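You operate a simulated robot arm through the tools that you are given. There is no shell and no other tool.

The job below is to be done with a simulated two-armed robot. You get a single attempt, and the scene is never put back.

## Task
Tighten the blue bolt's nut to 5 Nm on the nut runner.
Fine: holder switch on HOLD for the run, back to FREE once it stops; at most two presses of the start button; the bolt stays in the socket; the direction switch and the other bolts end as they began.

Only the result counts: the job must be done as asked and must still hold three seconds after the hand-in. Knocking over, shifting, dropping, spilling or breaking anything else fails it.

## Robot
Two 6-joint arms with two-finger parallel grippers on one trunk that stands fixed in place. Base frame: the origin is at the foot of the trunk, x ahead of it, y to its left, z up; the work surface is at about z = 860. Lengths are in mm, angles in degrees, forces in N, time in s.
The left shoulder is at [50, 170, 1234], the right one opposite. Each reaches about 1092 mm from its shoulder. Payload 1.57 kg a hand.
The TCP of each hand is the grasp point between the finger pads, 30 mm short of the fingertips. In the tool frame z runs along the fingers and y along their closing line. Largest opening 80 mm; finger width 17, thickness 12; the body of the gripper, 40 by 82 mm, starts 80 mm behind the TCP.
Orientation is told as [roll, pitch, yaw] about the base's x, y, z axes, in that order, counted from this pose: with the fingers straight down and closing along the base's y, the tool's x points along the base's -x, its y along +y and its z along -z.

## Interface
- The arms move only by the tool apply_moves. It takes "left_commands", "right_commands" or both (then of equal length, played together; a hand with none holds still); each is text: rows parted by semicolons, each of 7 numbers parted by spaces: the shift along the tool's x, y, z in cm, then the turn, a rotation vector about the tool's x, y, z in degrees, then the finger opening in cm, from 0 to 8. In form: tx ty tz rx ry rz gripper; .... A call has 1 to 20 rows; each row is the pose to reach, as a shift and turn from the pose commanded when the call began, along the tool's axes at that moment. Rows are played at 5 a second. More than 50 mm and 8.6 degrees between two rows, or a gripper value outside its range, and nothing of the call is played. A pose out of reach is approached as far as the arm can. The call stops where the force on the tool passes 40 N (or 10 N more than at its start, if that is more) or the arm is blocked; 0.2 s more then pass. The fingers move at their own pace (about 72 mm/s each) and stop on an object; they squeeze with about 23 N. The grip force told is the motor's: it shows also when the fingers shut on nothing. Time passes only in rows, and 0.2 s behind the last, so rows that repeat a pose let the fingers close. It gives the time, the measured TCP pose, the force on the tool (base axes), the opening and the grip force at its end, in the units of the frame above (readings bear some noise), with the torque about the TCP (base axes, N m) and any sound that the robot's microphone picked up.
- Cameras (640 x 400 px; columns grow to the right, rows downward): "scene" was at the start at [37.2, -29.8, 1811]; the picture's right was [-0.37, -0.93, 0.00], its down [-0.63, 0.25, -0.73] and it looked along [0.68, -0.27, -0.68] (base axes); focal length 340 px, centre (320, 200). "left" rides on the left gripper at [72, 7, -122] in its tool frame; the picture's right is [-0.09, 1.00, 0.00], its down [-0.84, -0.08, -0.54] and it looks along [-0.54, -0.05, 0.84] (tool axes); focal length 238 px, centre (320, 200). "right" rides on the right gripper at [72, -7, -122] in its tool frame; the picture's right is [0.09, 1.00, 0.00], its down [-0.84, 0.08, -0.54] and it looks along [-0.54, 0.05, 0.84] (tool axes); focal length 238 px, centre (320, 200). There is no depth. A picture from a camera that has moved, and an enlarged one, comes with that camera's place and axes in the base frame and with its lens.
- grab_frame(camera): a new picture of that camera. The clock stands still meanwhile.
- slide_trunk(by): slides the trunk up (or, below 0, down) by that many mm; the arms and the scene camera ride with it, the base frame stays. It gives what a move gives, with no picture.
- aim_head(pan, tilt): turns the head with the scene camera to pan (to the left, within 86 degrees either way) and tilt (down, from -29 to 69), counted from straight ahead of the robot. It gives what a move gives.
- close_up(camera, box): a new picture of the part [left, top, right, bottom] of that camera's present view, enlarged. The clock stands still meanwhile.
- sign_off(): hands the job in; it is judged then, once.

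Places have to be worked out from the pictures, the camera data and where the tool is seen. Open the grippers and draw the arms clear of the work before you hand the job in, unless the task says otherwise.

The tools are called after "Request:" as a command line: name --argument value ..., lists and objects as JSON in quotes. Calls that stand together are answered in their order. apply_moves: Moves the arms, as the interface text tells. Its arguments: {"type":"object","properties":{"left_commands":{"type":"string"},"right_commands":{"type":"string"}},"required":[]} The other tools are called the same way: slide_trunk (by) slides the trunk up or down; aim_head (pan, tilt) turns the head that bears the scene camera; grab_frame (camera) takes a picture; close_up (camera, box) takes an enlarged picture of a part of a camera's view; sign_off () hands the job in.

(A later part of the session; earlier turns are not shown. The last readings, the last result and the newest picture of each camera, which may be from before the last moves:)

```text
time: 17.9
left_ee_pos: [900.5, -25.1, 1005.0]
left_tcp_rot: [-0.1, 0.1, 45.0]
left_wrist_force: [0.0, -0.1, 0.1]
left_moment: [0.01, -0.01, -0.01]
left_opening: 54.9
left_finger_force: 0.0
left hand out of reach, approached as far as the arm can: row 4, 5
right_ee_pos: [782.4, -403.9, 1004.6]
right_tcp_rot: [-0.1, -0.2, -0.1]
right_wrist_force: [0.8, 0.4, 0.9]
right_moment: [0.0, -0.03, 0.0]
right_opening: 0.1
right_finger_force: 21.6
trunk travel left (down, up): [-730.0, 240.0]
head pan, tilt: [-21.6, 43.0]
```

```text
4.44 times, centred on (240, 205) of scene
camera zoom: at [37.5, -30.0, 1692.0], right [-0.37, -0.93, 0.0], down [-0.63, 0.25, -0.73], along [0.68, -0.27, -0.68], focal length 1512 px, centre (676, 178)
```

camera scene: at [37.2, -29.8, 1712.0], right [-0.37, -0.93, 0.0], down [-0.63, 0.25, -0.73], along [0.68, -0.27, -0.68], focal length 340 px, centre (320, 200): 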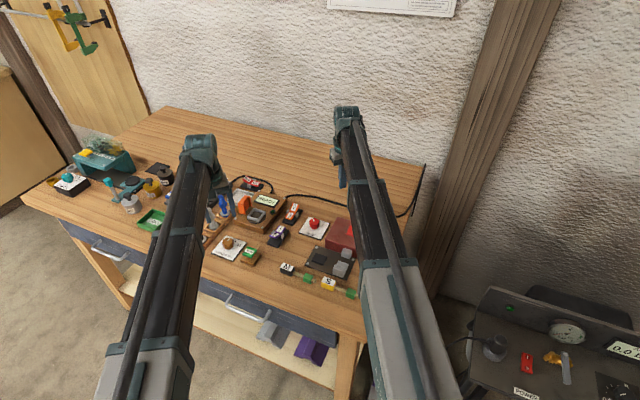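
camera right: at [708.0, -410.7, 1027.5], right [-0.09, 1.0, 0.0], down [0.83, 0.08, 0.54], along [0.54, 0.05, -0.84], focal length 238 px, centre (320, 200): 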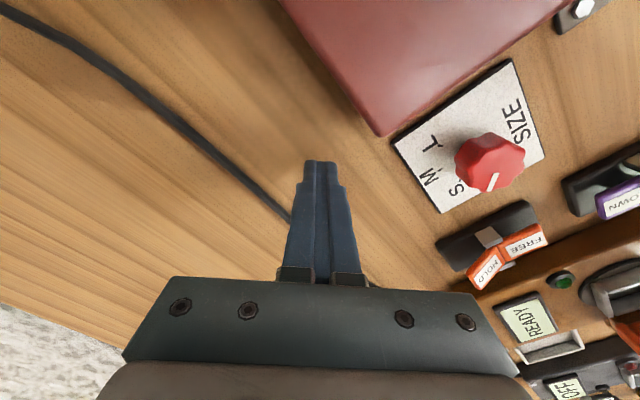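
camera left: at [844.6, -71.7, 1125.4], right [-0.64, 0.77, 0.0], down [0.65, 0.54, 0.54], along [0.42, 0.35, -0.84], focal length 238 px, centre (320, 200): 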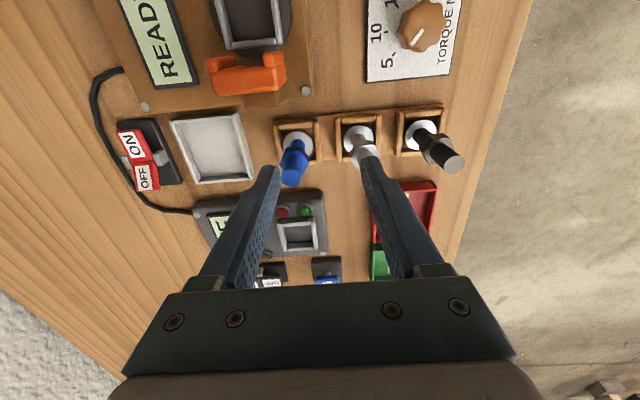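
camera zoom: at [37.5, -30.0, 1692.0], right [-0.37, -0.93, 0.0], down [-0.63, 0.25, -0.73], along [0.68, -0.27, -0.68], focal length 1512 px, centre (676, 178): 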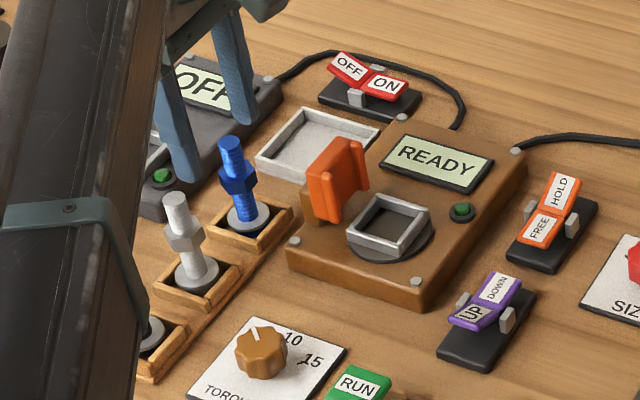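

Left-hand reach ends short of the blue bolt (which I triangulate at (928, -33), top z ≈ 954, nut 911–925, washer ≈ 877). The right arm can reach it with a slight tilt, so I raise the trunk 40 mm and park the left hand off the bench front at about (640, 250).

Request:
slide_trunk --by 40

Request:
apply_moves --left_commands "-0.1 4.7 0 0 0 0 5.5; -0.3 9.4 0 0 0 0 5.5; -0.4 14.1 0 0 0 0 5.5; -0.6 18.8 0 0 0 0 5; -0.7 23.5 0 0 0 0 4; -0.8 28.2 0 0 0 0 3; -1 33 0 0 0 0 2; -1.1 37.8 0 0 0 0 2"

Request:
grab_frame --camera "scene"

Request:
grab_frame --camera "left"

```text
time: 18.8
left_ee_pos: [900.0, -25.1, 1043.8]
left_tcp_rot: [0.0, -0.1, 45.0]
left_wrist_force: [0.4, -0.3, -0.4]
left_moment: [0.01, -0.02, 0.03]
left_opening: 54.9
left_finger_force: 0.0
right_ee_pos: [781.4, -404.4, 1043.8]
right_tcp_rot: [-0.1, -0.2, -0.1]
right_wrist_force: [-0.5, 0.5, -1.2]
right_moment: [-0.01, 0.01, 0.0]
right_opening: 0.0
right_finger_force: 21.1
trunk travel left (down, up): [-770.0, 200.0]
head pan, tilt: [-21.6, 43.0]
```

```text
time: 20.6
left_ee_pos: [641.2, 249.9, 1044.6]
left_tcp_rot: [-0.2, 0.0, 45.0]
left_wrist_force: [0.2, -0.1, 1.3]
left_moment: [-0.02, 0.03, 0.01]
left_opening: 20.1
left_finger_force: 0.0
right_ee_pos: [781.5, -403.1, 1045.2]
right_tcp_rot: [-0.2, -0.2, -0.1]
right_wrist_force: [-0.2, 0.0, -0.5]
right_moment: [0.0, -0.03, 0.01]
right_opening: 0.0
right_finger_force: 21.3
trunk travel left (down, up): [-770.0, 200.0]
head pan, tilt: [-21.6, 43.0]
```

```text
taken
camera scene: at [36.7, -29.3, 1732.1], right [-0.37, -0.93, 0.0], down [-0.63, 0.25, -0.73], along [0.68, -0.27, -0.68], focal length 340 px, centre (320, 200)
```

scene: 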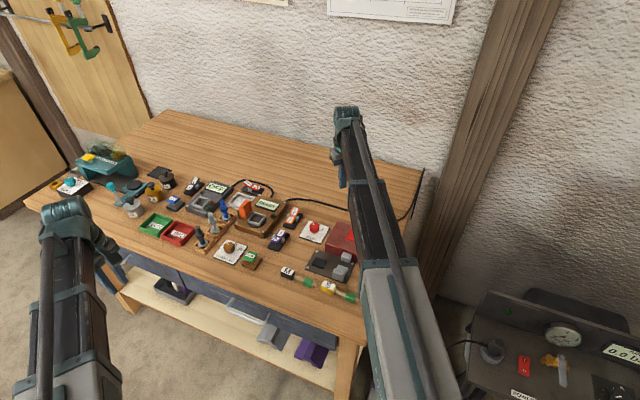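

```text
taken
camera left: at [585.2, 204.2, 1165.7], right [-0.64, 0.77, 0.0], down [0.65, 0.54, 0.54], along [0.42, 0.35, -0.84], focal length 238 px, centre (320, 200)
```

left: 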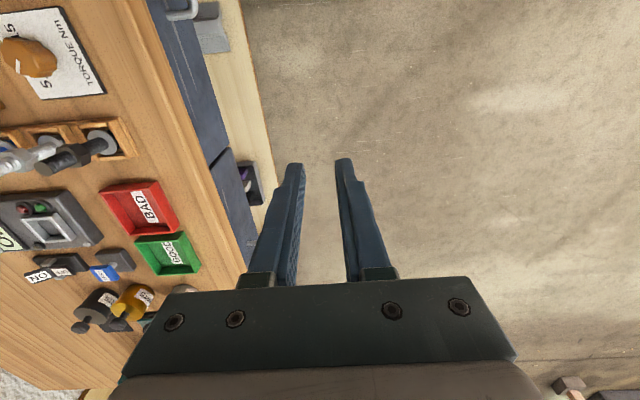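

The left hand is off-bench over the floor. With the view clear I enlarge the runner, bolt and switches.

Request:
close_up --camera "scene" --box '[190, 170, 290, 250]'

Request:
close_up --camera "scene" --box '[255, 200, 315, 250]'

Request:
close_up --camera "scene" --box '[205, 230, 275, 280]'

```text
5.00 times, centred on (240, 210) of scene
camera zoom: at [36.7, -29.3, 1732.1], right [-0.37, -0.93, 0.0], down [-0.63, 0.25, -0.73], along [0.68, -0.27, -0.68], focal length 1701 px, centre (720, 150)
```

zoom: 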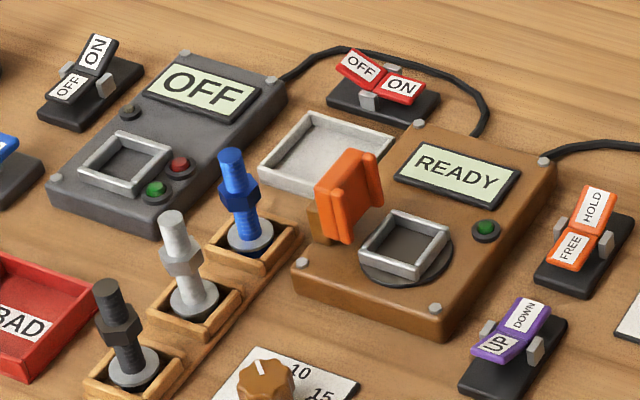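

```text
8.00 times, centred on (285, 225) of scene
camera zoom: at [36.7, -29.3, 1732.1], right [-0.37, -0.93, 0.0], down [-0.63, 0.25, -0.73], along [0.68, -0.27, -0.68], focal length 2722 px, centre (600, 0)
```

zoom: 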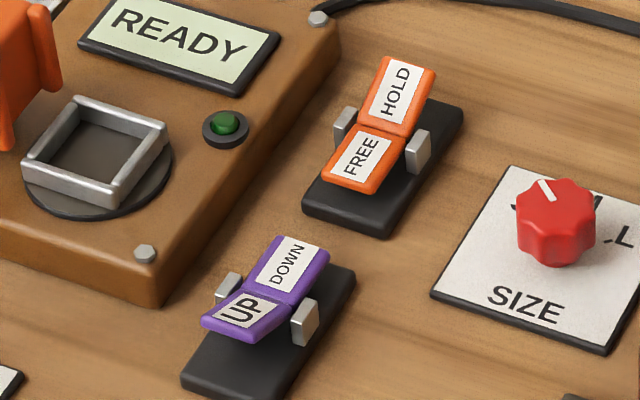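

```text
8.00 times, centred on (240, 255) of scene
camera zoom: at [36.7, -29.3, 1732.1], right [-0.37, -0.93, 0.0], down [-0.63, 0.25, -0.73], along [0.68, -0.27, -0.68], focal length 2722 px, centre (960, -240)
```

zoom: 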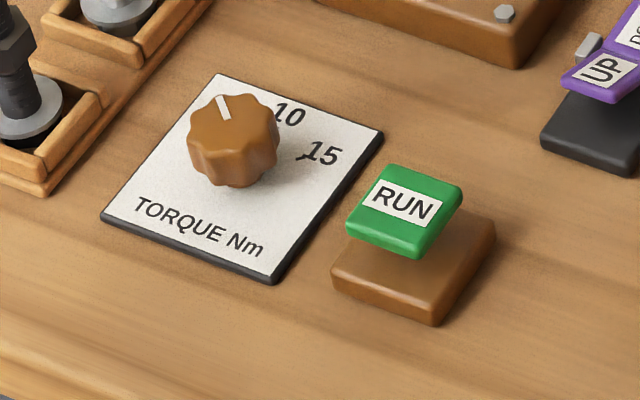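

Direction switch is on DOWN (UP end raised) and holder on FREE; socket and stands are aligned with each other. I swing the right hand over toward the bolt at this height, turning it to yaw 45° and opening the fingers.

Request:
apply_moves --right_commands "-1.2 4.3 0 0 0 -5.6 0; -2.4 8.6 0 0 0 -11.2 0; -3.7 12.9 0 0 0 -16.9 1; -4.9 17.2 0 0 0 -22.5 2; -6.2 21.5 0 0 0 -28.1 3; -7.4 25.8 0 0 0 -33.8 4; -8.6 30 0 0 0 -39.4 4; -9.85 34.3 0 0 0 -45 4; -9.85 34.3 0 0 0 -45 4"

Request:
grab_frame --camera "right"

Request:
grab_frame --camera "scene"

```text
time: 22.6
left_ee_pos: [642.4, 250.1, 1044.5]
left_tcp_rot: [0.0, -0.1, 45.0]
left_wrist_force: [0.2, 0.3, -0.4]
left_moment: [0.01, 0.02, 0.0]
left_opening: 20.1
left_finger_force: 0.1
right_ee_pos: [880.5, -61.0, 1044.0]
right_tcp_rot: [-0.2, 0.0, 45.1]
right_wrist_force: [-0.1, 0.3, -0.8]
right_moment: [-0.01, -0.05, 0.02]
right_opening: 39.8
right_finger_force: 0.1
trunk travel left (down, up): [-770.0, 200.0]
head pan, tilt: [-21.6, 43.0]
```

```text
taken
camera right: at [831.9, -116.0, 1167.7], right [-0.77, 0.64, 0.0], down [0.54, 0.65, 0.54], along [0.35, 0.41, -0.84], focal length 238 px, centre (320, 200)
```

right: 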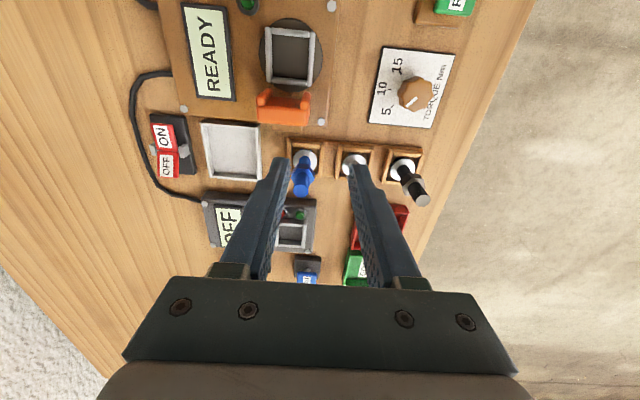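

```text
taken
camera scene: at [37.1, -30.0, 1732.0], right [-0.37, -0.93, 0.0], down [-0.63, 0.25, -0.73], along [0.68, -0.27, -0.68], focal length 340 px, centre (320, 200)
```

scene: 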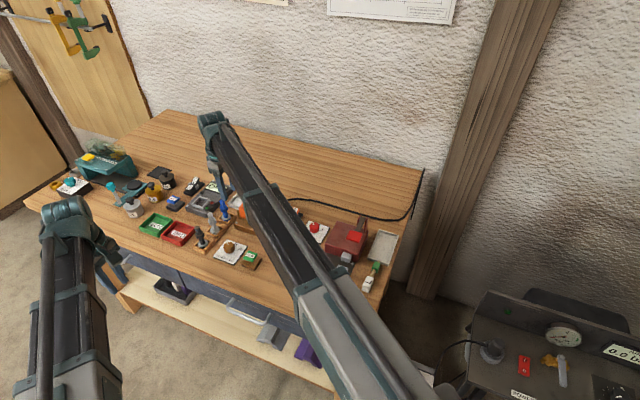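

I zoom this view to locate the bolt, socket and fork precisely.

Request:
close_up --camera "right" --box '[240, 0, 400, 100]'

Request:
close_up --camera "right" --box '[250, 110, 410, 210]'

```text
4.00 times, centred on (320, 50) of right
camera zoom: at [831.9, -116.0, 1167.7], right [-0.77, 0.64, 0.0], down [0.54, 0.65, 0.54], along [0.35, 0.41, -0.84], focal length 953 px, centre (320, 800)
```

zoom: 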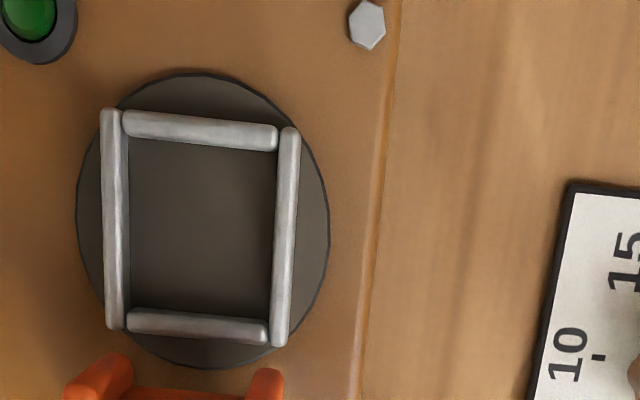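

```text
4.00 times, centred on (330, 160) of right
camera zoom: at [831.9, -116.0, 1167.7], right [-0.77, 0.64, 0.0], down [0.54, 0.65, 0.54], along [0.35, 0.41, -0.84], focal length 953 px, centre (280, 360)
```

zoom: 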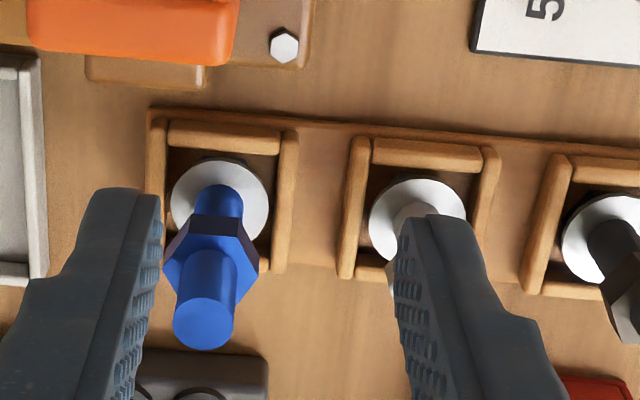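

The bolt axis is at about (928, -34) from both hands' cameras. I move the right hand above it with an 8° outward tilt about the closing axis for the extra reach.

Request:
apply_moves --right_commands "-2 -0.5 0 0 -4 0 4; -4 -1 0 0 -8 0 4; -5.27 -1.48 0 0 -8 0 4; -5.27 -1.48 0 0 -8 0 4"

Request:
grab_frame --camera "right"

```text
time: 23.6
left_ee_pos: [641.8, 251.2, 1044.3]
left_tcp_rot: [0.0, 0.0, 45.0]
left_wrist_force: [0.8, 0.1, -0.4]
left_moment: [0.0, 0.04, -0.01]
left_opening: 20.0
left_finger_force: 0.0
right_ee_pos: [929.1, -34.7, 1046.9]
right_tcp_rot: [-0.1, -8.1, 45.0]
right_wrist_force: [0.1, -0.6, -0.1]
right_moment: [-0.02, 0.01, 0.0]
right_opening: 39.8
right_finger_force: 0.1
trunk travel left (down, up): [-770.0, 200.0]
head pan, tilt: [-21.6, 43.0]
```

```text
taken
camera right: at [869.1, -101.8, 1158.6], right [-0.77, 0.64, -0.02], down [0.48, 0.59, 0.65], along [0.43, 0.49, -0.76], focal length 238 px, centre (320, 200)
```

right: 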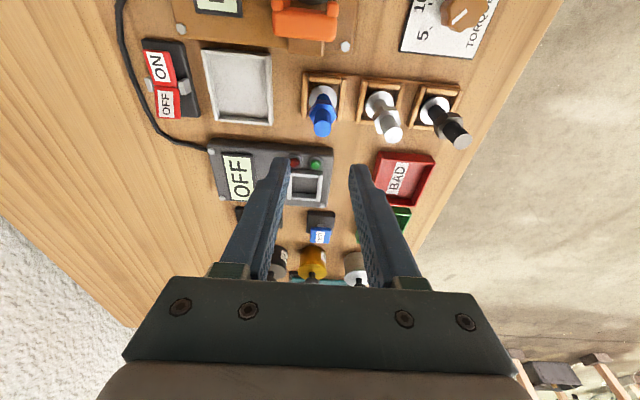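

The hand sits over the bolt at (929, -35). I slide the trunk down 50 mm and check alignment before the last part.

Request:
slide_trunk --by -50

Request:
grab_frame --camera "right"

Request:
grab_frame --camera "scene"

```text
time: 24.5
left_ee_pos: [642.7, 251.1, 994.1]
left_tcp_rot: [-0.1, -0.1, 45.0]
left_wrist_force: [0.6, 0.2, -0.7]
left_moment: [-0.02, -0.05, 0.0]
left_opening: 19.9
left_finger_force: 0.2
right_ee_pos: [927.6, -33.9, 996.8]
right_tcp_rot: [-0.4, -8.0, 44.9]
right_wrist_force: [-1.1, 0.3, 0.1]
right_moment: [-0.01, 0.0, 0.0]
right_opening: 40.1
right_finger_force: 0.0
trunk travel left (down, up): [-720.0, 250.0]
head pan, tilt: [-21.6, 43.0]
```

```text
taken
camera right: at [869.0, -101.8, 1108.7], right [-0.77, 0.64, -0.02], down [0.48, 0.59, 0.65], along [0.43, 0.49, -0.76], focal length 238 px, centre (320, 200)
```

right: 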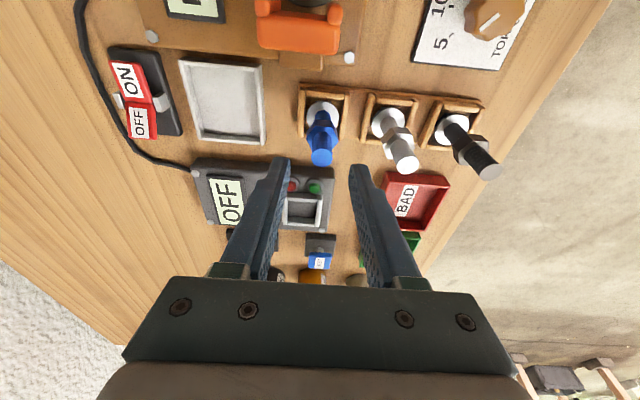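

```text
taken
camera scene: at [37.0, -29.8, 1682.0], right [-0.37, -0.93, 0.0], down [-0.63, 0.25, -0.73], along [0.68, -0.27, -0.68], focal length 340 px, centre (320, 200)
```

scene: 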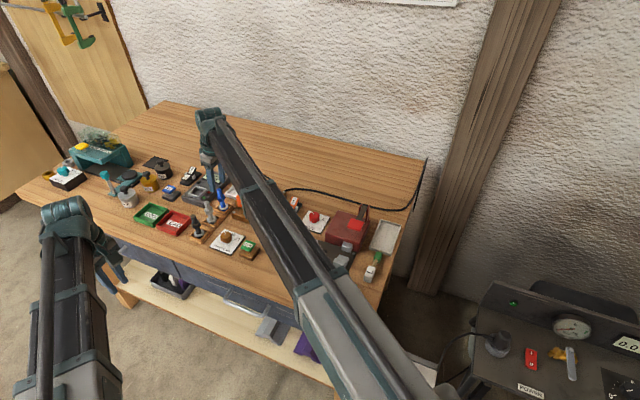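

Alignment is good, with the bolt top centred between the fingertips. I lower 36 mm so the tips end just above the nut, then close.

Request:
slide_trunk --by -36

Request:
close_up --camera "right" --box '[240, 80, 400, 200]'

Request:
close_up --camera "scene" --box '[180, 150, 260, 240]'

```text
time: 25.3
left_ee_pos: [642.1, 250.5, 957.2]
left_tcp_rot: [0.0, 0.0, 45.0]
left_wrist_force: [1.0, 0.2, -0.2]
left_moment: [0.01, -0.01, -0.01]
left_opening: 20.1
left_finger_force: 0.0
right_ee_pos: [928.2, -34.2, 960.8]
right_tcp_rot: [-0.3, -7.9, 44.9]
right_wrist_force: [-1.2, -0.6, 0.7]
right_moment: [0.03, 0.01, 0.0]
right_opening: 39.9
right_finger_force: 0.0
trunk travel left (down, up): [-684.0, 286.0]
head pan, tilt: [-21.6, 43.0]
```

```text
3.33 times, centred on (320, 140) of right
camera zoom: at [869.0, -101.8, 1072.7], right [-0.77, 0.64, -0.02], down [0.48, 0.59, 0.65], along [0.43, 0.49, -0.76], focal length 794 px, centre (320, 400)
```

zoom: 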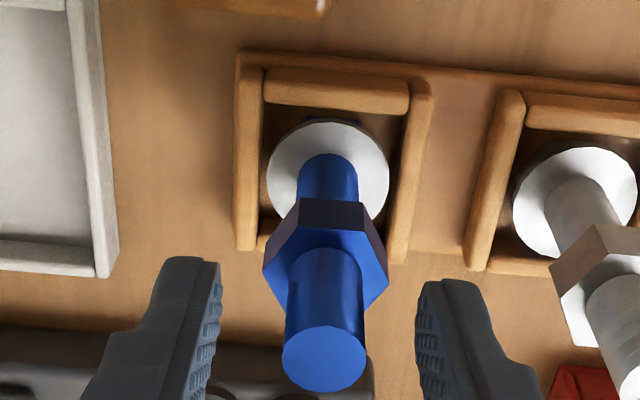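

```text
4.44 times, centred on (220, 195) of scene
camera zoom: at [37.0, -29.8, 1646.0], right [-0.37, -0.93, 0.0], down [-0.63, 0.25, -0.73], along [0.68, -0.27, -0.68], focal length 1512 px, centre (764, 222)
```

zoom: 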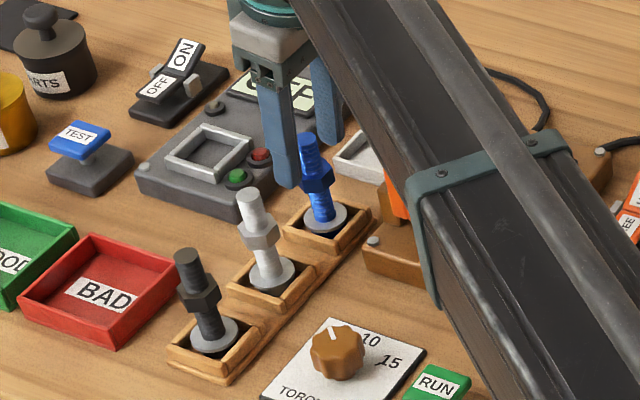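

The bolt lies between the pads with the tips just above the nut. I shift 2 mm to centre the pads on the thread and close.

Request:
apply_moves --right_commands "0.2 0 0 0 0 0 4; 0.2 0 0 0 0 0 3; 0.2 0 0 0 0 0 2; 0.2 0 0 0 0 0 1; 0.2 0 0 0 0 0 1; 0.2 0 0 0 0 0 1"

Request:
close_up --camera "right" --box '[240, 80, 400, 200]'

```text
time: 26.7
left_ee_pos: [641.2, 250.5, 958.9]
left_tcp_rot: [-0.1, 0.1, 44.9]
left_wrist_force: [-0.7, -0.5, -0.2]
left_moment: [0.01, -0.03, 0.0]
left_opening: 19.9
left_finger_force: 0.1
right_ee_pos: [926.3, -36.0, 960.2]
right_tcp_rot: [-0.2, -8.0, 44.9]
right_wrist_force: [-0.5, 0.5, 0.4]
right_moment: [0.03, 0.1, 0.0]
right_opening: 15.0
right_finger_force: 22.7
trunk travel left (down, up): [-684.0, 286.0]
head pan, tilt: [-21.6, 43.0]
```

```text
3.33 times, centred on (320, 140) of right
camera zoom: at [867.4, -103.3, 1072.6], right [-0.77, 0.64, -0.02], down [0.48, 0.59, 0.65], along [0.43, 0.49, -0.76], focal length 794 px, centre (320, 400)
```

zoom: 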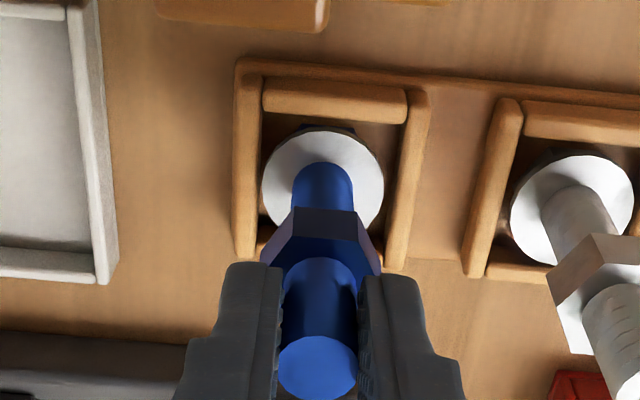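

The thread is gripped at 15 mm. I lift by 100 mm with the trunk and check that the bolt came along upright.

Request:
slide_trunk --by 25

Request:
slide_trunk --by 75

Request:
grab_frame --camera "right"

Request:
close_up --camera "scene" --box '[180, 120, 300, 250]'

```text
time: 27.4
left_ee_pos: [642.6, 251.5, 983.7]
left_tcp_rot: [-0.1, 0.0, 45.0]
left_wrist_force: [0.8, -0.5, -0.7]
left_moment: [0.01, -0.01, -0.01]
left_opening: 20.3
left_finger_force: 0.1
right_ee_pos: [927.2, -36.2, 985.9]
right_tcp_rot: [-0.3, -7.9, 44.9]
right_wrist_force: [0.3, 0.9, -1.6]
right_moment: [-0.01, -0.01, 0.02]
right_opening: 14.9
right_finger_force: 22.7
trunk travel left (down, up): [-709.0, 261.0]
head pan, tilt: [-21.6, 43.0]
```

```text
time: 28.5
left_ee_pos: [642.6, 251.1, 1057.5]
left_tcp_rot: [-0.1, 0.0, 45.0]
left_wrist_force: [0.9, -1.0, -0.1]
left_moment: [0.0, 0.01, 0.01]
left_opening: 20.2
left_finger_force: 0.1
right_ee_pos: [926.2, -35.7, 1060.8]
right_tcp_rot: [-0.3, -7.9, 44.8]
right_wrist_force: [-0.5, -0.1, -2.0]
right_moment: [0.02, -0.01, 0.05]
right_opening: 14.5
right_finger_force: 22.4
trunk travel left (down, up): [-784.0, 186.0]
head pan, tilt: [-21.6, 43.0]
```

```text
taken
camera right: at [867.8, -103.3, 1172.2], right [-0.77, 0.64, -0.02], down [0.48, 0.59, 0.65], along [0.43, 0.49, -0.76], focal length 238 px, centre (320, 200)
```

right: 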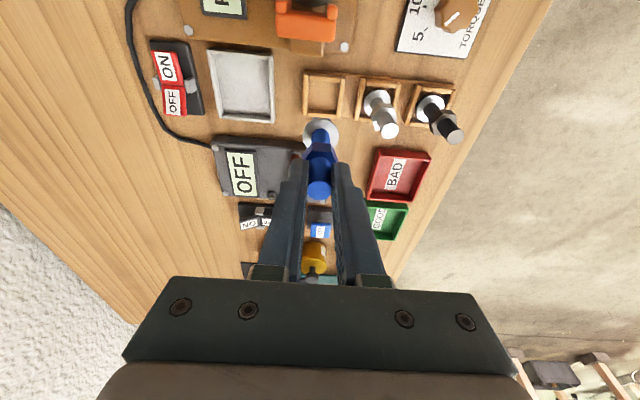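

```text
3.08 times, centred on (240, 185) of scene
camera zoom: at [37.8, -29.7, 1746.0], right [-0.37, -0.93, 0.0], down [-0.63, 0.25, -0.73], along [0.68, -0.27, -0.68], focal length 1047 px, centre (566, 246)
```

zoom: 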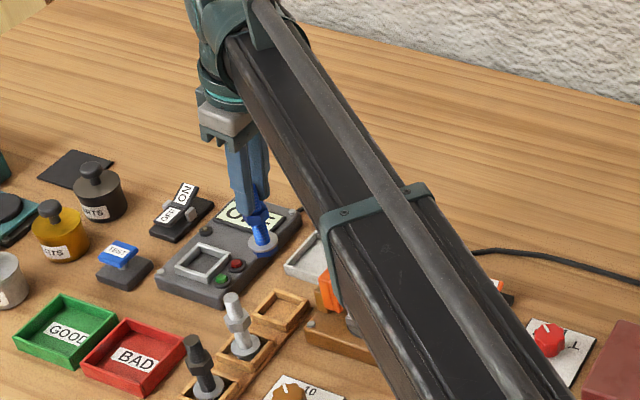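

The bolt hangs upright, its bottom near z = 965. I carry it at this height to above the socket, estimated at (860, -128), and look.

Request:
apply_moves --right_commands "2.8 -0.45 -0.4 0 0 0 1; 5.6 -0.9 -0.79 0 0 0 1; 8.5 -1.36 -1.19 0 0 0 1; 11.34 -1.82 -1.59 0 0 0 1; 11.34 -1.82 -1.59 0 0 0 1"

Request:
grab_frame --camera "right"

Request:
close_up --camera "right" --box '[240, 60, 400, 180]'

Request:
close_up --camera "scene" --box '[180, 120, 300, 250]'

```text
time: 29.7
left_ee_pos: [641.8, 251.7, 1057.9]
left_tcp_rot: [-0.1, 0.0, 45.0]
left_wrist_force: [0.4, 0.0, 0.2]
left_moment: [0.01, 0.01, 0.0]
left_opening: 20.0
left_finger_force: 0.1
right_ee_pos: [859.1, -129.5, 1060.2]
right_tcp_rot: [-0.2, -8.0, 45.0]
right_wrist_force: [-0.5, -0.4, -2.0]
right_moment: [-0.03, 0.01, -0.02]
right_opening: 15.1
right_finger_force: 23.2
trunk travel left (down, up): [-784.0, 186.0]
head pan, tilt: [-21.6, 43.0]
```

```text
taken
camera right: at [799.8, -197.7, 1172.3], right [-0.77, 0.64, -0.02], down [0.48, 0.59, 0.65], along [0.43, 0.49, -0.76], focal length 238 px, centre (320, 200)
```

right: 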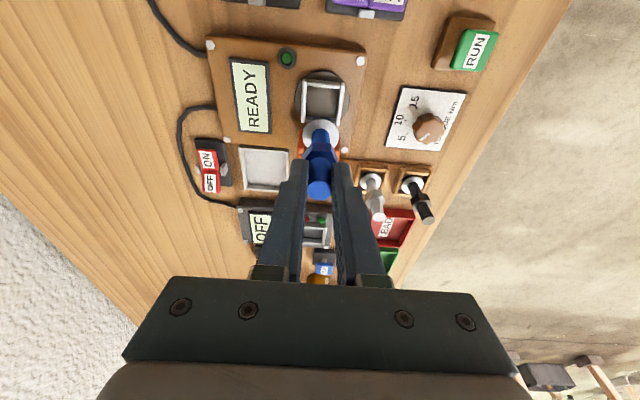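

```text
3.33 times, centred on (320, 120) of right
camera zoom: at [799.8, -197.7, 1172.3], right [-0.77, 0.64, -0.02], down [0.48, 0.59, 0.65], along [0.43, 0.49, -0.76], focal length 794 px, centre (320, 467)
```

zoom: 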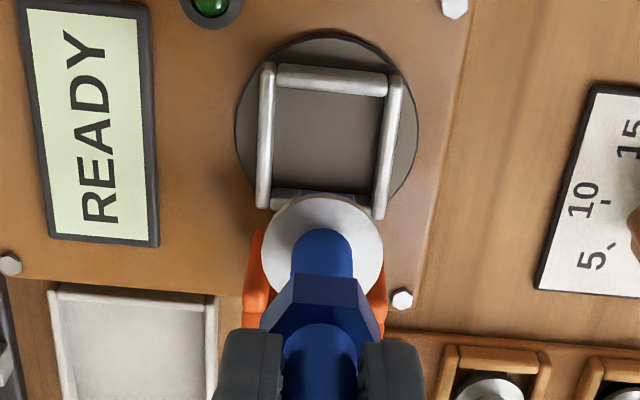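

```text
3.08 times, centred on (240, 185) of scene
camera zoom: at [37.7, -29.6, 1746.0], right [-0.37, -0.93, 0.0], down [-0.63, 0.25, -0.73], along [0.68, -0.27, -0.68], focal length 1047 px, centre (566, 246)
```

zoom: 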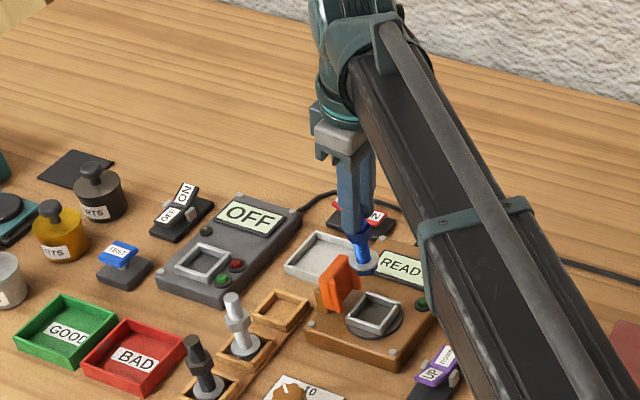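

Both views put the socket centre at (859.6, -128.3) with its rim near z = 900, and the washer is centred over it within about 1 mm. I lower 65 mm to bring the head close above the socket.

Request:
slide_trunk --by -65

Request:
close_up --camera "right" --box '[240, 60, 400, 180]'

Request:
close_up --camera "scene" --box '[200, 140, 300, 230]'

```text
time: 30.8
left_ee_pos: [643.4, 249.7, 993.7]
left_tcp_rot: [-0.1, 0.1, 45.0]
left_wrist_force: [-0.2, 0.6, -0.5]
left_moment: [-0.01, -0.03, 0.02]
left_opening: 20.3
left_finger_force: 0.0
right_ee_pos: [858.4, -130.7, 994.8]
right_tcp_rot: [-0.4, -8.0, 44.9]
right_wrist_force: [-0.3, -0.1, -1.6]
right_moment: [-0.04, -0.01, -0.01]
right_opening: 14.8
right_finger_force: 23.4
trunk travel left (down, up): [-719.0, 251.0]
head pan, tilt: [-21.6, 43.0]
```

```text
3.33 times, centred on (320, 120) of right
camera zoom: at [799.5, -197.6, 1107.6], right [-0.77, 0.64, -0.02], down [0.48, 0.59, 0.65], along [0.43, 0.49, -0.76], focal length 794 px, centre (320, 467)
```

zoom: 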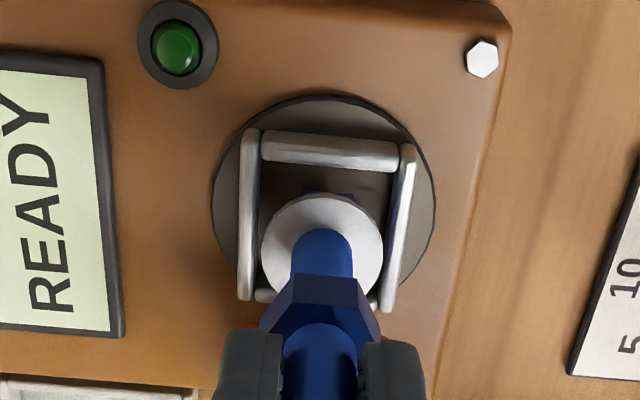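

```text
4.44 times, centred on (250, 185) of scene
camera zoom: at [37.2, -29.8, 1681.0], right [-0.37, -0.93, 0.0], down [-0.63, 0.25, -0.73], along [0.68, -0.27, -0.68], focal length 1512 px, centre (631, 267)
```

zoom: 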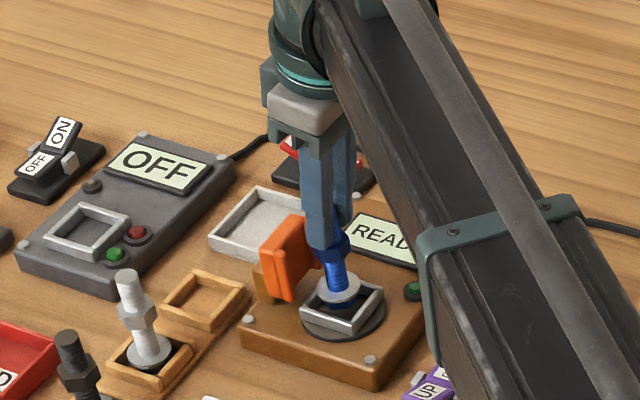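

The washer stays centred over the frame (both at about (860, -128)). I lower in small steps, watching the force.

Request:
slide_trunk --by -8

Request:
slide_trunk --by -3

Request:
close_up --camera "right" --box '[240, 60, 400, 180]'

```text
time: 31.3
left_ee_pos: [643.3, 249.2, 986.7]
left_tcp_rot: [-0.1, 0.0, 45.0]
left_wrist_force: [-0.2, 0.7, -0.3]
left_moment: [-0.02, 0.0, 0.02]
left_opening: 20.0
left_finger_force: 0.2
right_ee_pos: [858.4, -131.3, 987.6]
right_tcp_rot: [-0.2, -8.1, 44.9]
right_wrist_force: [0.0, 0.2, -1.5]
right_moment: [-0.03, -0.01, -0.05]
right_opening: 14.7
right_finger_force: 22.8
trunk travel left (down, up): [-711.0, 259.0]
head pan, tilt: [-21.6, 43.0]
```

```text
time: 31.8
left_ee_pos: [641.7, 250.3, 983.3]
left_tcp_rot: [-0.1, 0.0, 45.0]
left_wrist_force: [-0.1, -0.2, 1.2]
left_moment: [-0.01, 0.01, 0.01]
left_opening: 20.1
left_finger_force: 0.0
right_ee_pos: [859.9, -130.5, 984.4]
right_tcp_rot: [-0.3, -8.0, 45.0]
right_wrist_force: [-0.4, -0.7, -1.3]
right_moment: [0.01, 0.06, 0.01]
right_opening: 14.7
right_finger_force: 23.0
trunk travel left (down, up): [-708.0, 262.0]
head pan, tilt: [-21.6, 43.0]
```

```text
3.33 times, centred on (320, 120) of right
camera zoom: at [799.5, -197.7, 1096.6], right [-0.77, 0.64, -0.02], down [0.48, 0.59, 0.65], along [0.43, 0.49, -0.76], focal length 794 px, centre (320, 467)
```

zoom: 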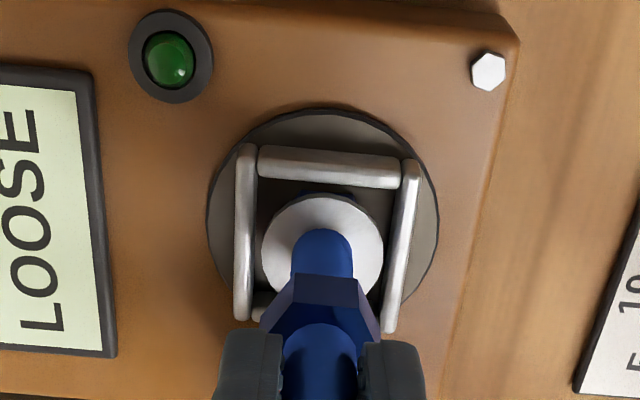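

The display now reads LOOSE, so the runner senses the bolt in its socket. I keep lowering in 2–3 mm steps until the head touches the floor.

Request:
slide_trunk --by -3

Request:
slide_trunk --by -2

```text
time: 32.4
left_ee_pos: [642.7, 250.6, 981.2]
left_tcp_rot: [0.0, -0.1, 45.1]
left_wrist_force: [1.1, -0.5, 0.3]
left_moment: [-0.02, 0.0, -0.02]
left_opening: 20.2
left_finger_force: 0.1
right_ee_pos: [858.4, -129.3, 981.8]
right_tcp_rot: [-0.3, -8.2, 44.8]
right_wrist_force: [2.5, -0.8, 11.3]
right_moment: [0.06, -0.09, -0.01]
right_opening: 15.0
right_finger_force: 23.0
trunk travel left (down, up): [-705.0, 265.0]
head pan, tilt: [-21.6, 43.0]
```

```text
time: 32.9
left_ee_pos: [640.2, 250.1, 978.7]
left_tcp_rot: [-0.1, 0.0, 45.0]
left_wrist_force: [-0.1, -0.6, -0.9]
left_moment: [-0.01, 0.03, 0.01]
left_opening: 19.8
left_finger_force: 0.0
right_ee_pos: [857.6, -130.6, 980.1]
right_tcp_rot: [-0.3, -8.1, 44.9]
right_wrist_force: [2.6, -1.3, 12.7]
right_moment: [0.01, -0.1, -0.03]
right_opening: 14.6
right_finger_force: 23.1
trunk travel left (down, up): [-703.0, 267.0]
head pan, tilt: [-21.6, 43.0]
```

Contact is felt at about 12 N upward, so the bolt rests on the socket floor. I open the fingers to release it and look.

Request:
apply_moves --right_commands "0 0 0 0 0 0 2; 0 0 0 0 0 0 3; 0 0 0 0 0 0 4; 0 0 0 0 0 0 4"

Request:
grab_frame --camera "right"

Request:
close_up --camera "right" --box '[240, 60, 400, 180]'

```text
time: 33.9
left_ee_pos: [641.3, 250.6, 977.4]
left_tcp_rot: [-0.2, 0.0, 45.0]
left_wrist_force: [1.2, 0.0, -0.5]
left_moment: [0.02, -0.02, 0.01]
left_opening: 20.0
left_finger_force: 0.0
right_ee_pos: [858.7, -129.7, 979.7]
right_tcp_rot: [-0.3, -8.0, 44.9]
right_wrist_force: [-0.3, -0.2, 0.1]
right_moment: [-0.01, -0.01, -0.03]
right_opening: 40.0
right_finger_force: 0.0
trunk travel left (down, up): [-703.0, 267.0]
head pan, tilt: [-21.6, 43.0]
```

```text
taken
camera right: at [799.5, -197.6, 1091.6], right [-0.77, 0.64, -0.02], down [0.48, 0.59, 0.65], along [0.43, 0.49, -0.76], focal length 238 px, centre (320, 200)
```

right: 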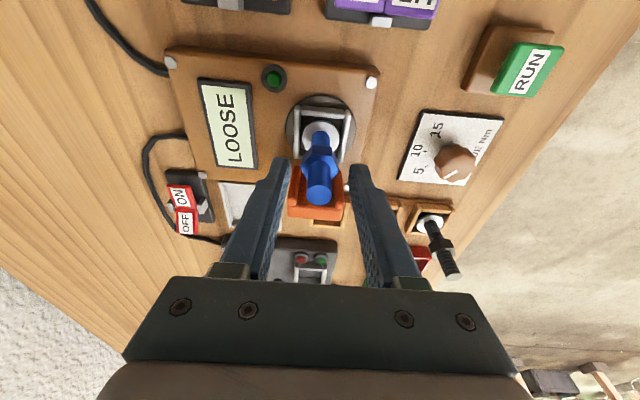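

```text
3.33 times, centred on (320, 120) of right
camera zoom: at [799.5, -197.6, 1091.6], right [-0.77, 0.64, -0.02], down [0.48, 0.59, 0.65], along [0.43, 0.49, -0.76], focal length 794 px, centre (320, 467)
```

zoom: 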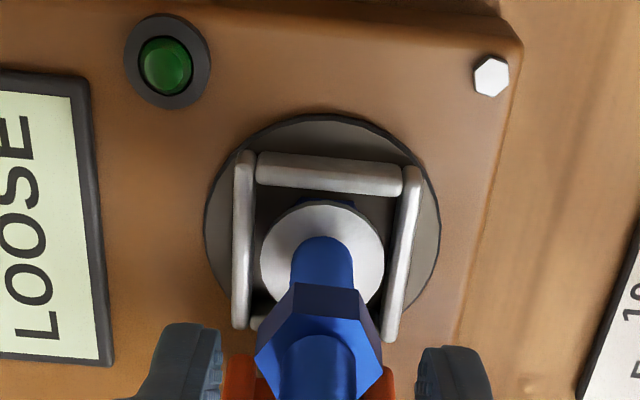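

The bolt stands upright in the socket and the display reads LOOSE. I raise the trunk 80 mm to clear it and check again.

Request:
slide_trunk --by 80

Request:
grab_frame --camera "right"

Request:
close_up --camera "scene" --box '[200, 140, 300, 230]'

```text
time: 35.0
left_ee_pos: [642.3, 251.0, 1058.4]
left_tcp_rot: [-0.1, 0.0, 45.0]
left_wrist_force: [0.1, 0.4, 0.5]
left_moment: [0.03, 0.02, -0.01]
left_opening: 20.0
left_finger_force: 0.2
right_ee_pos: [859.3, -130.6, 1059.1]
right_tcp_rot: [-0.2, -8.0, 44.9]
right_wrist_force: [0.3, -0.3, -0.6]
right_moment: [0.0, 0.02, 0.02]
right_opening: 40.1
right_finger_force: 0.1
trunk travel left (down, up): [-783.0, 187.0]
head pan, tilt: [-21.6, 43.0]
```

```text
taken
camera right: at [799.7, -197.6, 1171.4], right [-0.77, 0.64, -0.02], down [0.48, 0.59, 0.65], along [0.43, 0.49, -0.76], focal length 238 px, centre (320, 200)
```

right: 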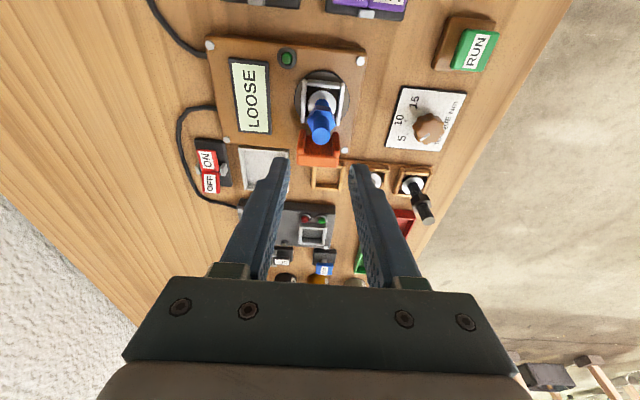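

```text
4.44 times, centred on (250, 185) of scene
camera zoom: at [37.5, -29.7, 1745.0], right [-0.37, -0.93, 0.0], down [-0.63, 0.25, -0.73], along [0.68, -0.27, -0.68], focal length 1512 px, centre (631, 267)
```

zoom: 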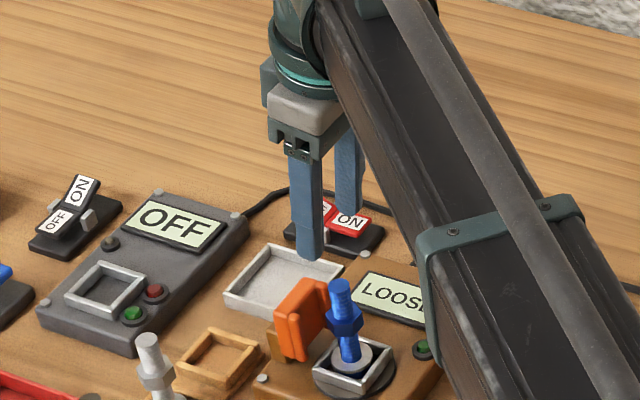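

The bolt stands well in the socket. I straighten the right hand, close its fingers and move it over the HOLD/FREE switch near (850, -252) to look.

Request:
apply_moves --right_commands "2.3 -2 -0.27 0 2 0 3; 4.6 -4 -0.54 0 4 0 2; 6.8 -6 -0.8 0 6 0 1; 9.13 -7.92 -1.07 0 8 0 0; 9.13 -7.92 -1.07 0 8 0 0"

Request:
grab_frame --camera "right"

Request:
close_up --camera "right" --box '[220, 60, 420, 185]'

Request:
grab_frame --camera "scene"

```text
time: 36.2
left_ee_pos: [642.6, 249.8, 1057.3]
left_tcp_rot: [-0.2, -0.1, 45.0]
left_wrist_force: [-0.4, -0.2, 0.4]
left_moment: [0.0, 0.02, 0.04]
left_opening: 20.1
left_finger_force: 0.1
right_ee_pos: [849.3, -251.5, 1058.4]
right_tcp_rot: [-0.4, 0.0, 45.0]
right_wrist_force: [-0.1, -0.3, -1.0]
right_moment: [0.0, 0.02, -0.01]
right_opening: 0.0
right_finger_force: 21.3
right hand out of reach, approached as far as the arm can: row 3
trunk travel left (down, up): [-783.0, 187.0]
head pan, tilt: [-21.6, 43.0]
```

```text
taken
camera right: at [802.0, -307.4, 1180.7], right [-0.77, 0.64, 0.0], down [0.54, 0.65, 0.54], along [0.35, 0.41, -0.84], focal length 238 px, centre (320, 200)
```

right: 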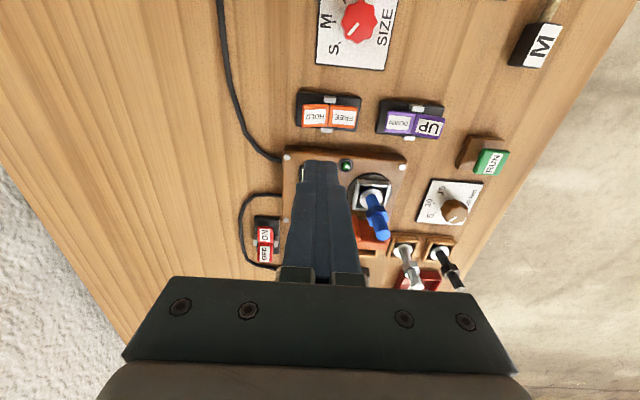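

```text
3.20 times, centred on (320, 122) of right
camera zoom: at [802.0, -307.4, 1180.7], right [-0.77, 0.64, 0.0], down [0.54, 0.65, 0.54], along [0.35, 0.41, -0.84], focal length 763 px, centre (320, 448)
```

zoom: 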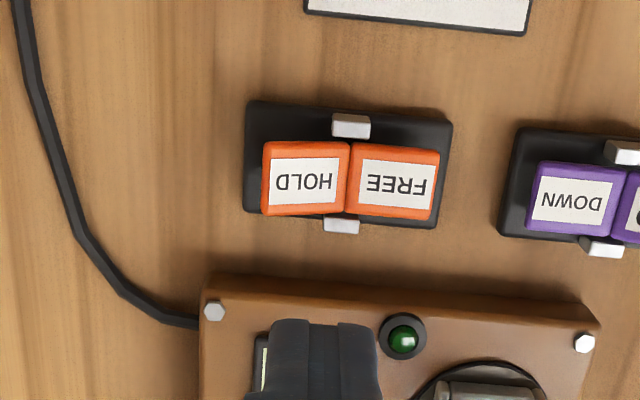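

```text
taken
camera scene: at [37.2, -29.5, 1745.0], right [-0.37, -0.93, 0.0], down [-0.63, 0.25, -0.73], along [0.68, -0.27, -0.68], focal length 340 px, centre (320, 200)
```

scene: 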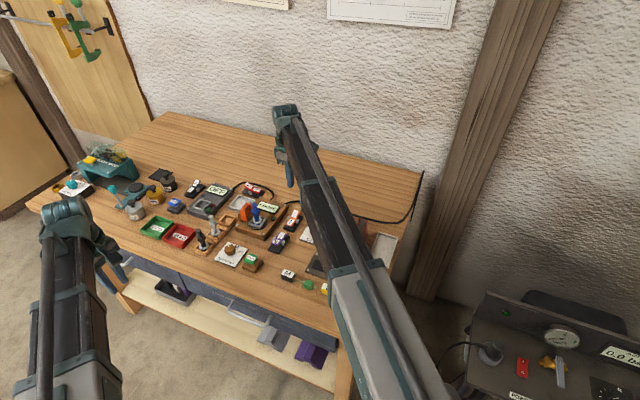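

The HOLD plate is at about (849, -258), z ≈ 896, raised; the FREE plate is down. I align the shut fingertips over the outer half of HOLD at (853, -262) and lower to just above it.

Request:
apply_moves --right_commands "0.48 -1.0 0 0 0 0 0; 0.48 -1.0 0 0 0 0 0"

Request:
slide_trunk --by -115

Request:
grab_frame --camera "right"

Request:
close_up --camera "scene" --box '[240, 130, 340, 230]'

```text
time: 36.9
left_ee_pos: [642.4, 250.3, 1057.1]
left_tcp_rot: [0.0, 0.1, 45.0]
left_wrist_force: [1.2, 0.2, 0.5]
left_moment: [-0.02, 0.03, -0.02]
left_opening: 19.9
left_finger_force: 0.1
right_ee_pos: [852.5, -261.2, 1057.5]
right_tcp_rot: [-0.2, 0.0, 44.8]
right_wrist_force: [-0.3, -0.3, -0.3]
right_moment: [-0.01, -0.03, -0.01]
right_opening: 0.1
right_finger_force: 21.4
trunk travel left (down, up): [-783.0, 187.0]
head pan, tilt: [-21.6, 43.0]
```

```text
time: 38.3
left_ee_pos: [642.4, 250.5, 942.6]
left_tcp_rot: [-0.1, 0.0, 45.0]
left_wrist_force: [0.4, -0.1, 0.3]
left_moment: [0.0, 0.0, 0.02]
left_opening: 20.0
left_finger_force: 0.0
right_ee_pos: [853.4, -260.9, 942.8]
right_tcp_rot: [-0.3, 0.1, 44.9]
right_wrist_force: [0.1, -0.1, 0.7]
right_moment: [0.03, -0.01, -0.01]
right_opening: 0.0
right_finger_force: 21.5
trunk travel left (down, up): [-668.0, 302.0]
head pan, tilt: [-21.6, 43.0]
```

```text
taken
camera right: at [805.1, -317.7, 1065.7], right [-0.77, 0.64, 0.0], down [0.54, 0.65, 0.54], along [0.35, 0.41, -0.84], focal length 238 px, centre (320, 200)
```

right: 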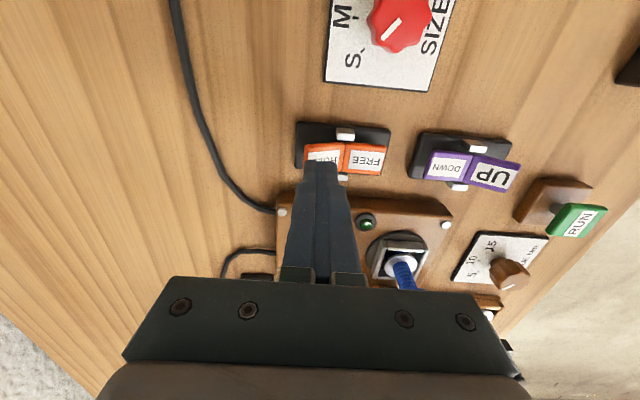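

```text
4.00 times, centred on (290, 180) of scene
camera zoom: at [37.1, -29.8, 1630.1], right [-0.37, -0.93, 0.0], down [-0.63, 0.25, -0.73], along [0.68, -0.27, -0.68], focal length 1361 px, centre (440, 280)
```

zoom: 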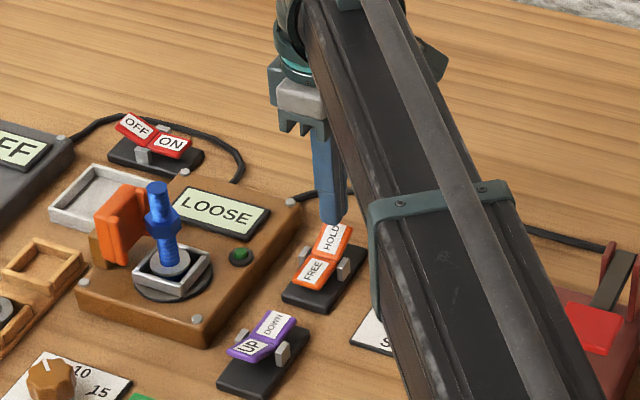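

The fingertip hangs right above the HOLD plate. I lower in small steps and watch for the rocker to tip.

Request:
slide_trunk --by -16

Request:
slide_trunk --by -6

Request:
close_up --camera "right" --box '[260, 100, 420, 200]'

Request:
close_up --camera "scene" --box '[240, 120, 340, 220]'

```text
time: 38.9
left_ee_pos: [642.5, 249.9, 925.8]
left_tcp_rot: [-0.1, 0.0, 45.0]
left_wrist_force: [-0.3, -0.4, -0.3]
left_moment: [-0.01, 0.0, -0.01]
left_opening: 20.0
left_finger_force: 0.0
right_ee_pos: [853.7, -262.3, 926.0]
right_tcp_rot: [-0.2, -0.1, 44.9]
right_wrist_force: [0.0, 0.1, -0.8]
right_moment: [-0.04, -0.01, -0.02]
right_opening: 0.0
right_finger_force: 21.0
trunk travel left (down, up): [-652.0, 318.0]
head pan, tilt: [-21.6, 43.0]
```

```text
time: 39.5
left_ee_pos: [641.8, 249.4, 921.4]
left_tcp_rot: [-0.1, -0.1, 44.9]
left_wrist_force: [0.4, 0.2, -0.4]
left_moment: [-0.02, 0.01, -0.01]
left_opening: 20.3
left_finger_force: 0.2
right_ee_pos: [853.4, -260.8, 921.4]
right_tcp_rot: [-0.2, 0.0, 44.9]
right_wrist_force: [0.1, 0.5, 0.9]
right_moment: [0.03, 0.0, 0.0]
right_opening: 0.0
right_finger_force: 21.6
trunk travel left (down, up): [-646.0, 324.0]
head pan, tilt: [-21.6, 43.0]
```

```text
4.00 times, centred on (340, 150) of right
camera zoom: at [805.1, -317.7, 1043.7], right [-0.77, 0.64, 0.0], down [0.54, 0.65, 0.54], along [0.35, 0.41, -0.84], focal length 953 px, centre (240, 400)
```

zoom: 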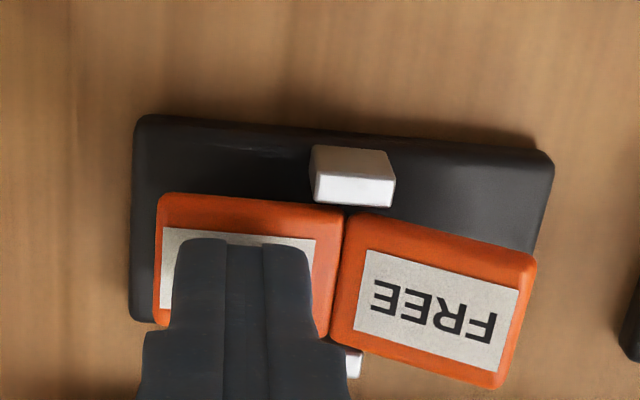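

```text
4.00 times, centred on (290, 170) of scene
camera zoom: at [37.0, -29.8, 1608.0], right [-0.37, -0.93, 0.0], down [-0.63, 0.25, -0.73], along [0.68, -0.27, -0.68], focal length 1361 px, centre (440, 320)
```

zoom: 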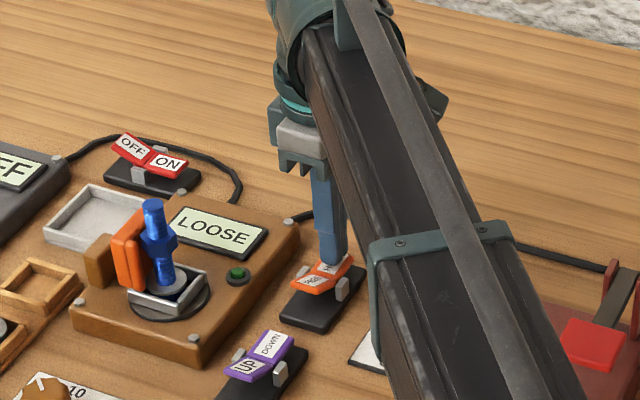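

The rocker tipped to HOLD and the orange fork swung in against the nut. I raise the hand clear and confirm.

Request:
slide_trunk --by 110

Request:
close_up --camera "scene" --box '[220, 180, 320, 260]'

Request:
grab_frame --camera "right"

```text
time: 40.9
left_ee_pos: [641.6, 250.1, 1030.5]
left_tcp_rot: [-0.1, 0.0, 45.0]
left_wrist_force: [-0.3, -0.5, 0.1]
left_moment: [-0.02, -0.01, -0.02]
left_opening: 20.1
left_finger_force: 0.1
right_ee_pos: [852.1, -260.6, 1030.7]
right_tcp_rot: [-0.3, 0.0, 44.9]
right_wrist_force: [-0.1, -0.6, 1.0]
right_moment: [-0.01, 0.02, -0.01]
right_opening: 0.1
right_finger_force: 21.3
trunk travel left (down, up): [-756.0, 214.0]
head pan, tilt: [-21.6, 43.0]
```

```text
5.00 times, centred on (270, 220) of scene
camera zoom: at [37.5, -29.8, 1718.0], right [-0.37, -0.93, 0.0], down [-0.63, 0.25, -0.73], along [0.68, -0.27, -0.68], focal length 1701 px, centre (570, 100)
```

zoom: 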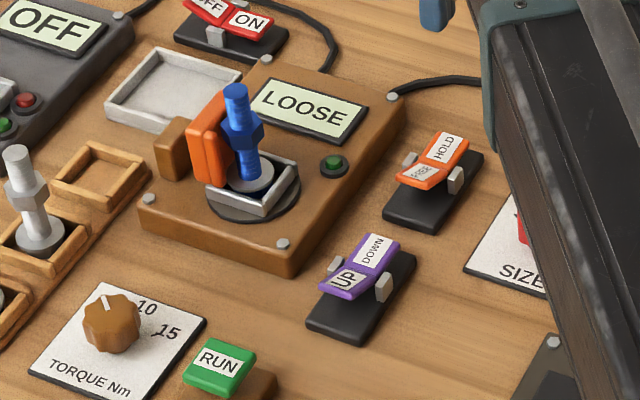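

```text
taken
camera right: at [805.4, -317.7, 1153.4], right [-0.77, 0.64, 0.0], down [0.54, 0.65, 0.54], along [0.35, 0.41, -0.84], focal length 238 px, centre (320, 200)
```

right: 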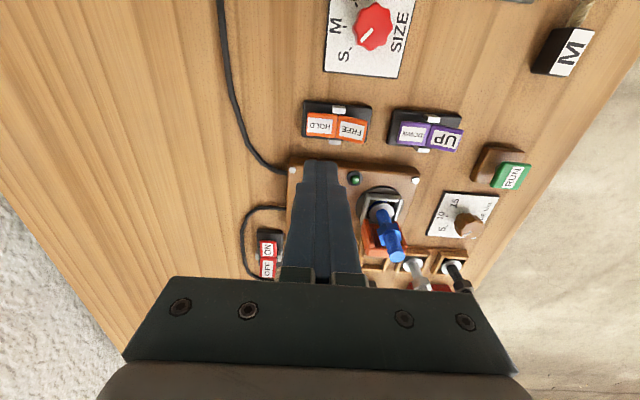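

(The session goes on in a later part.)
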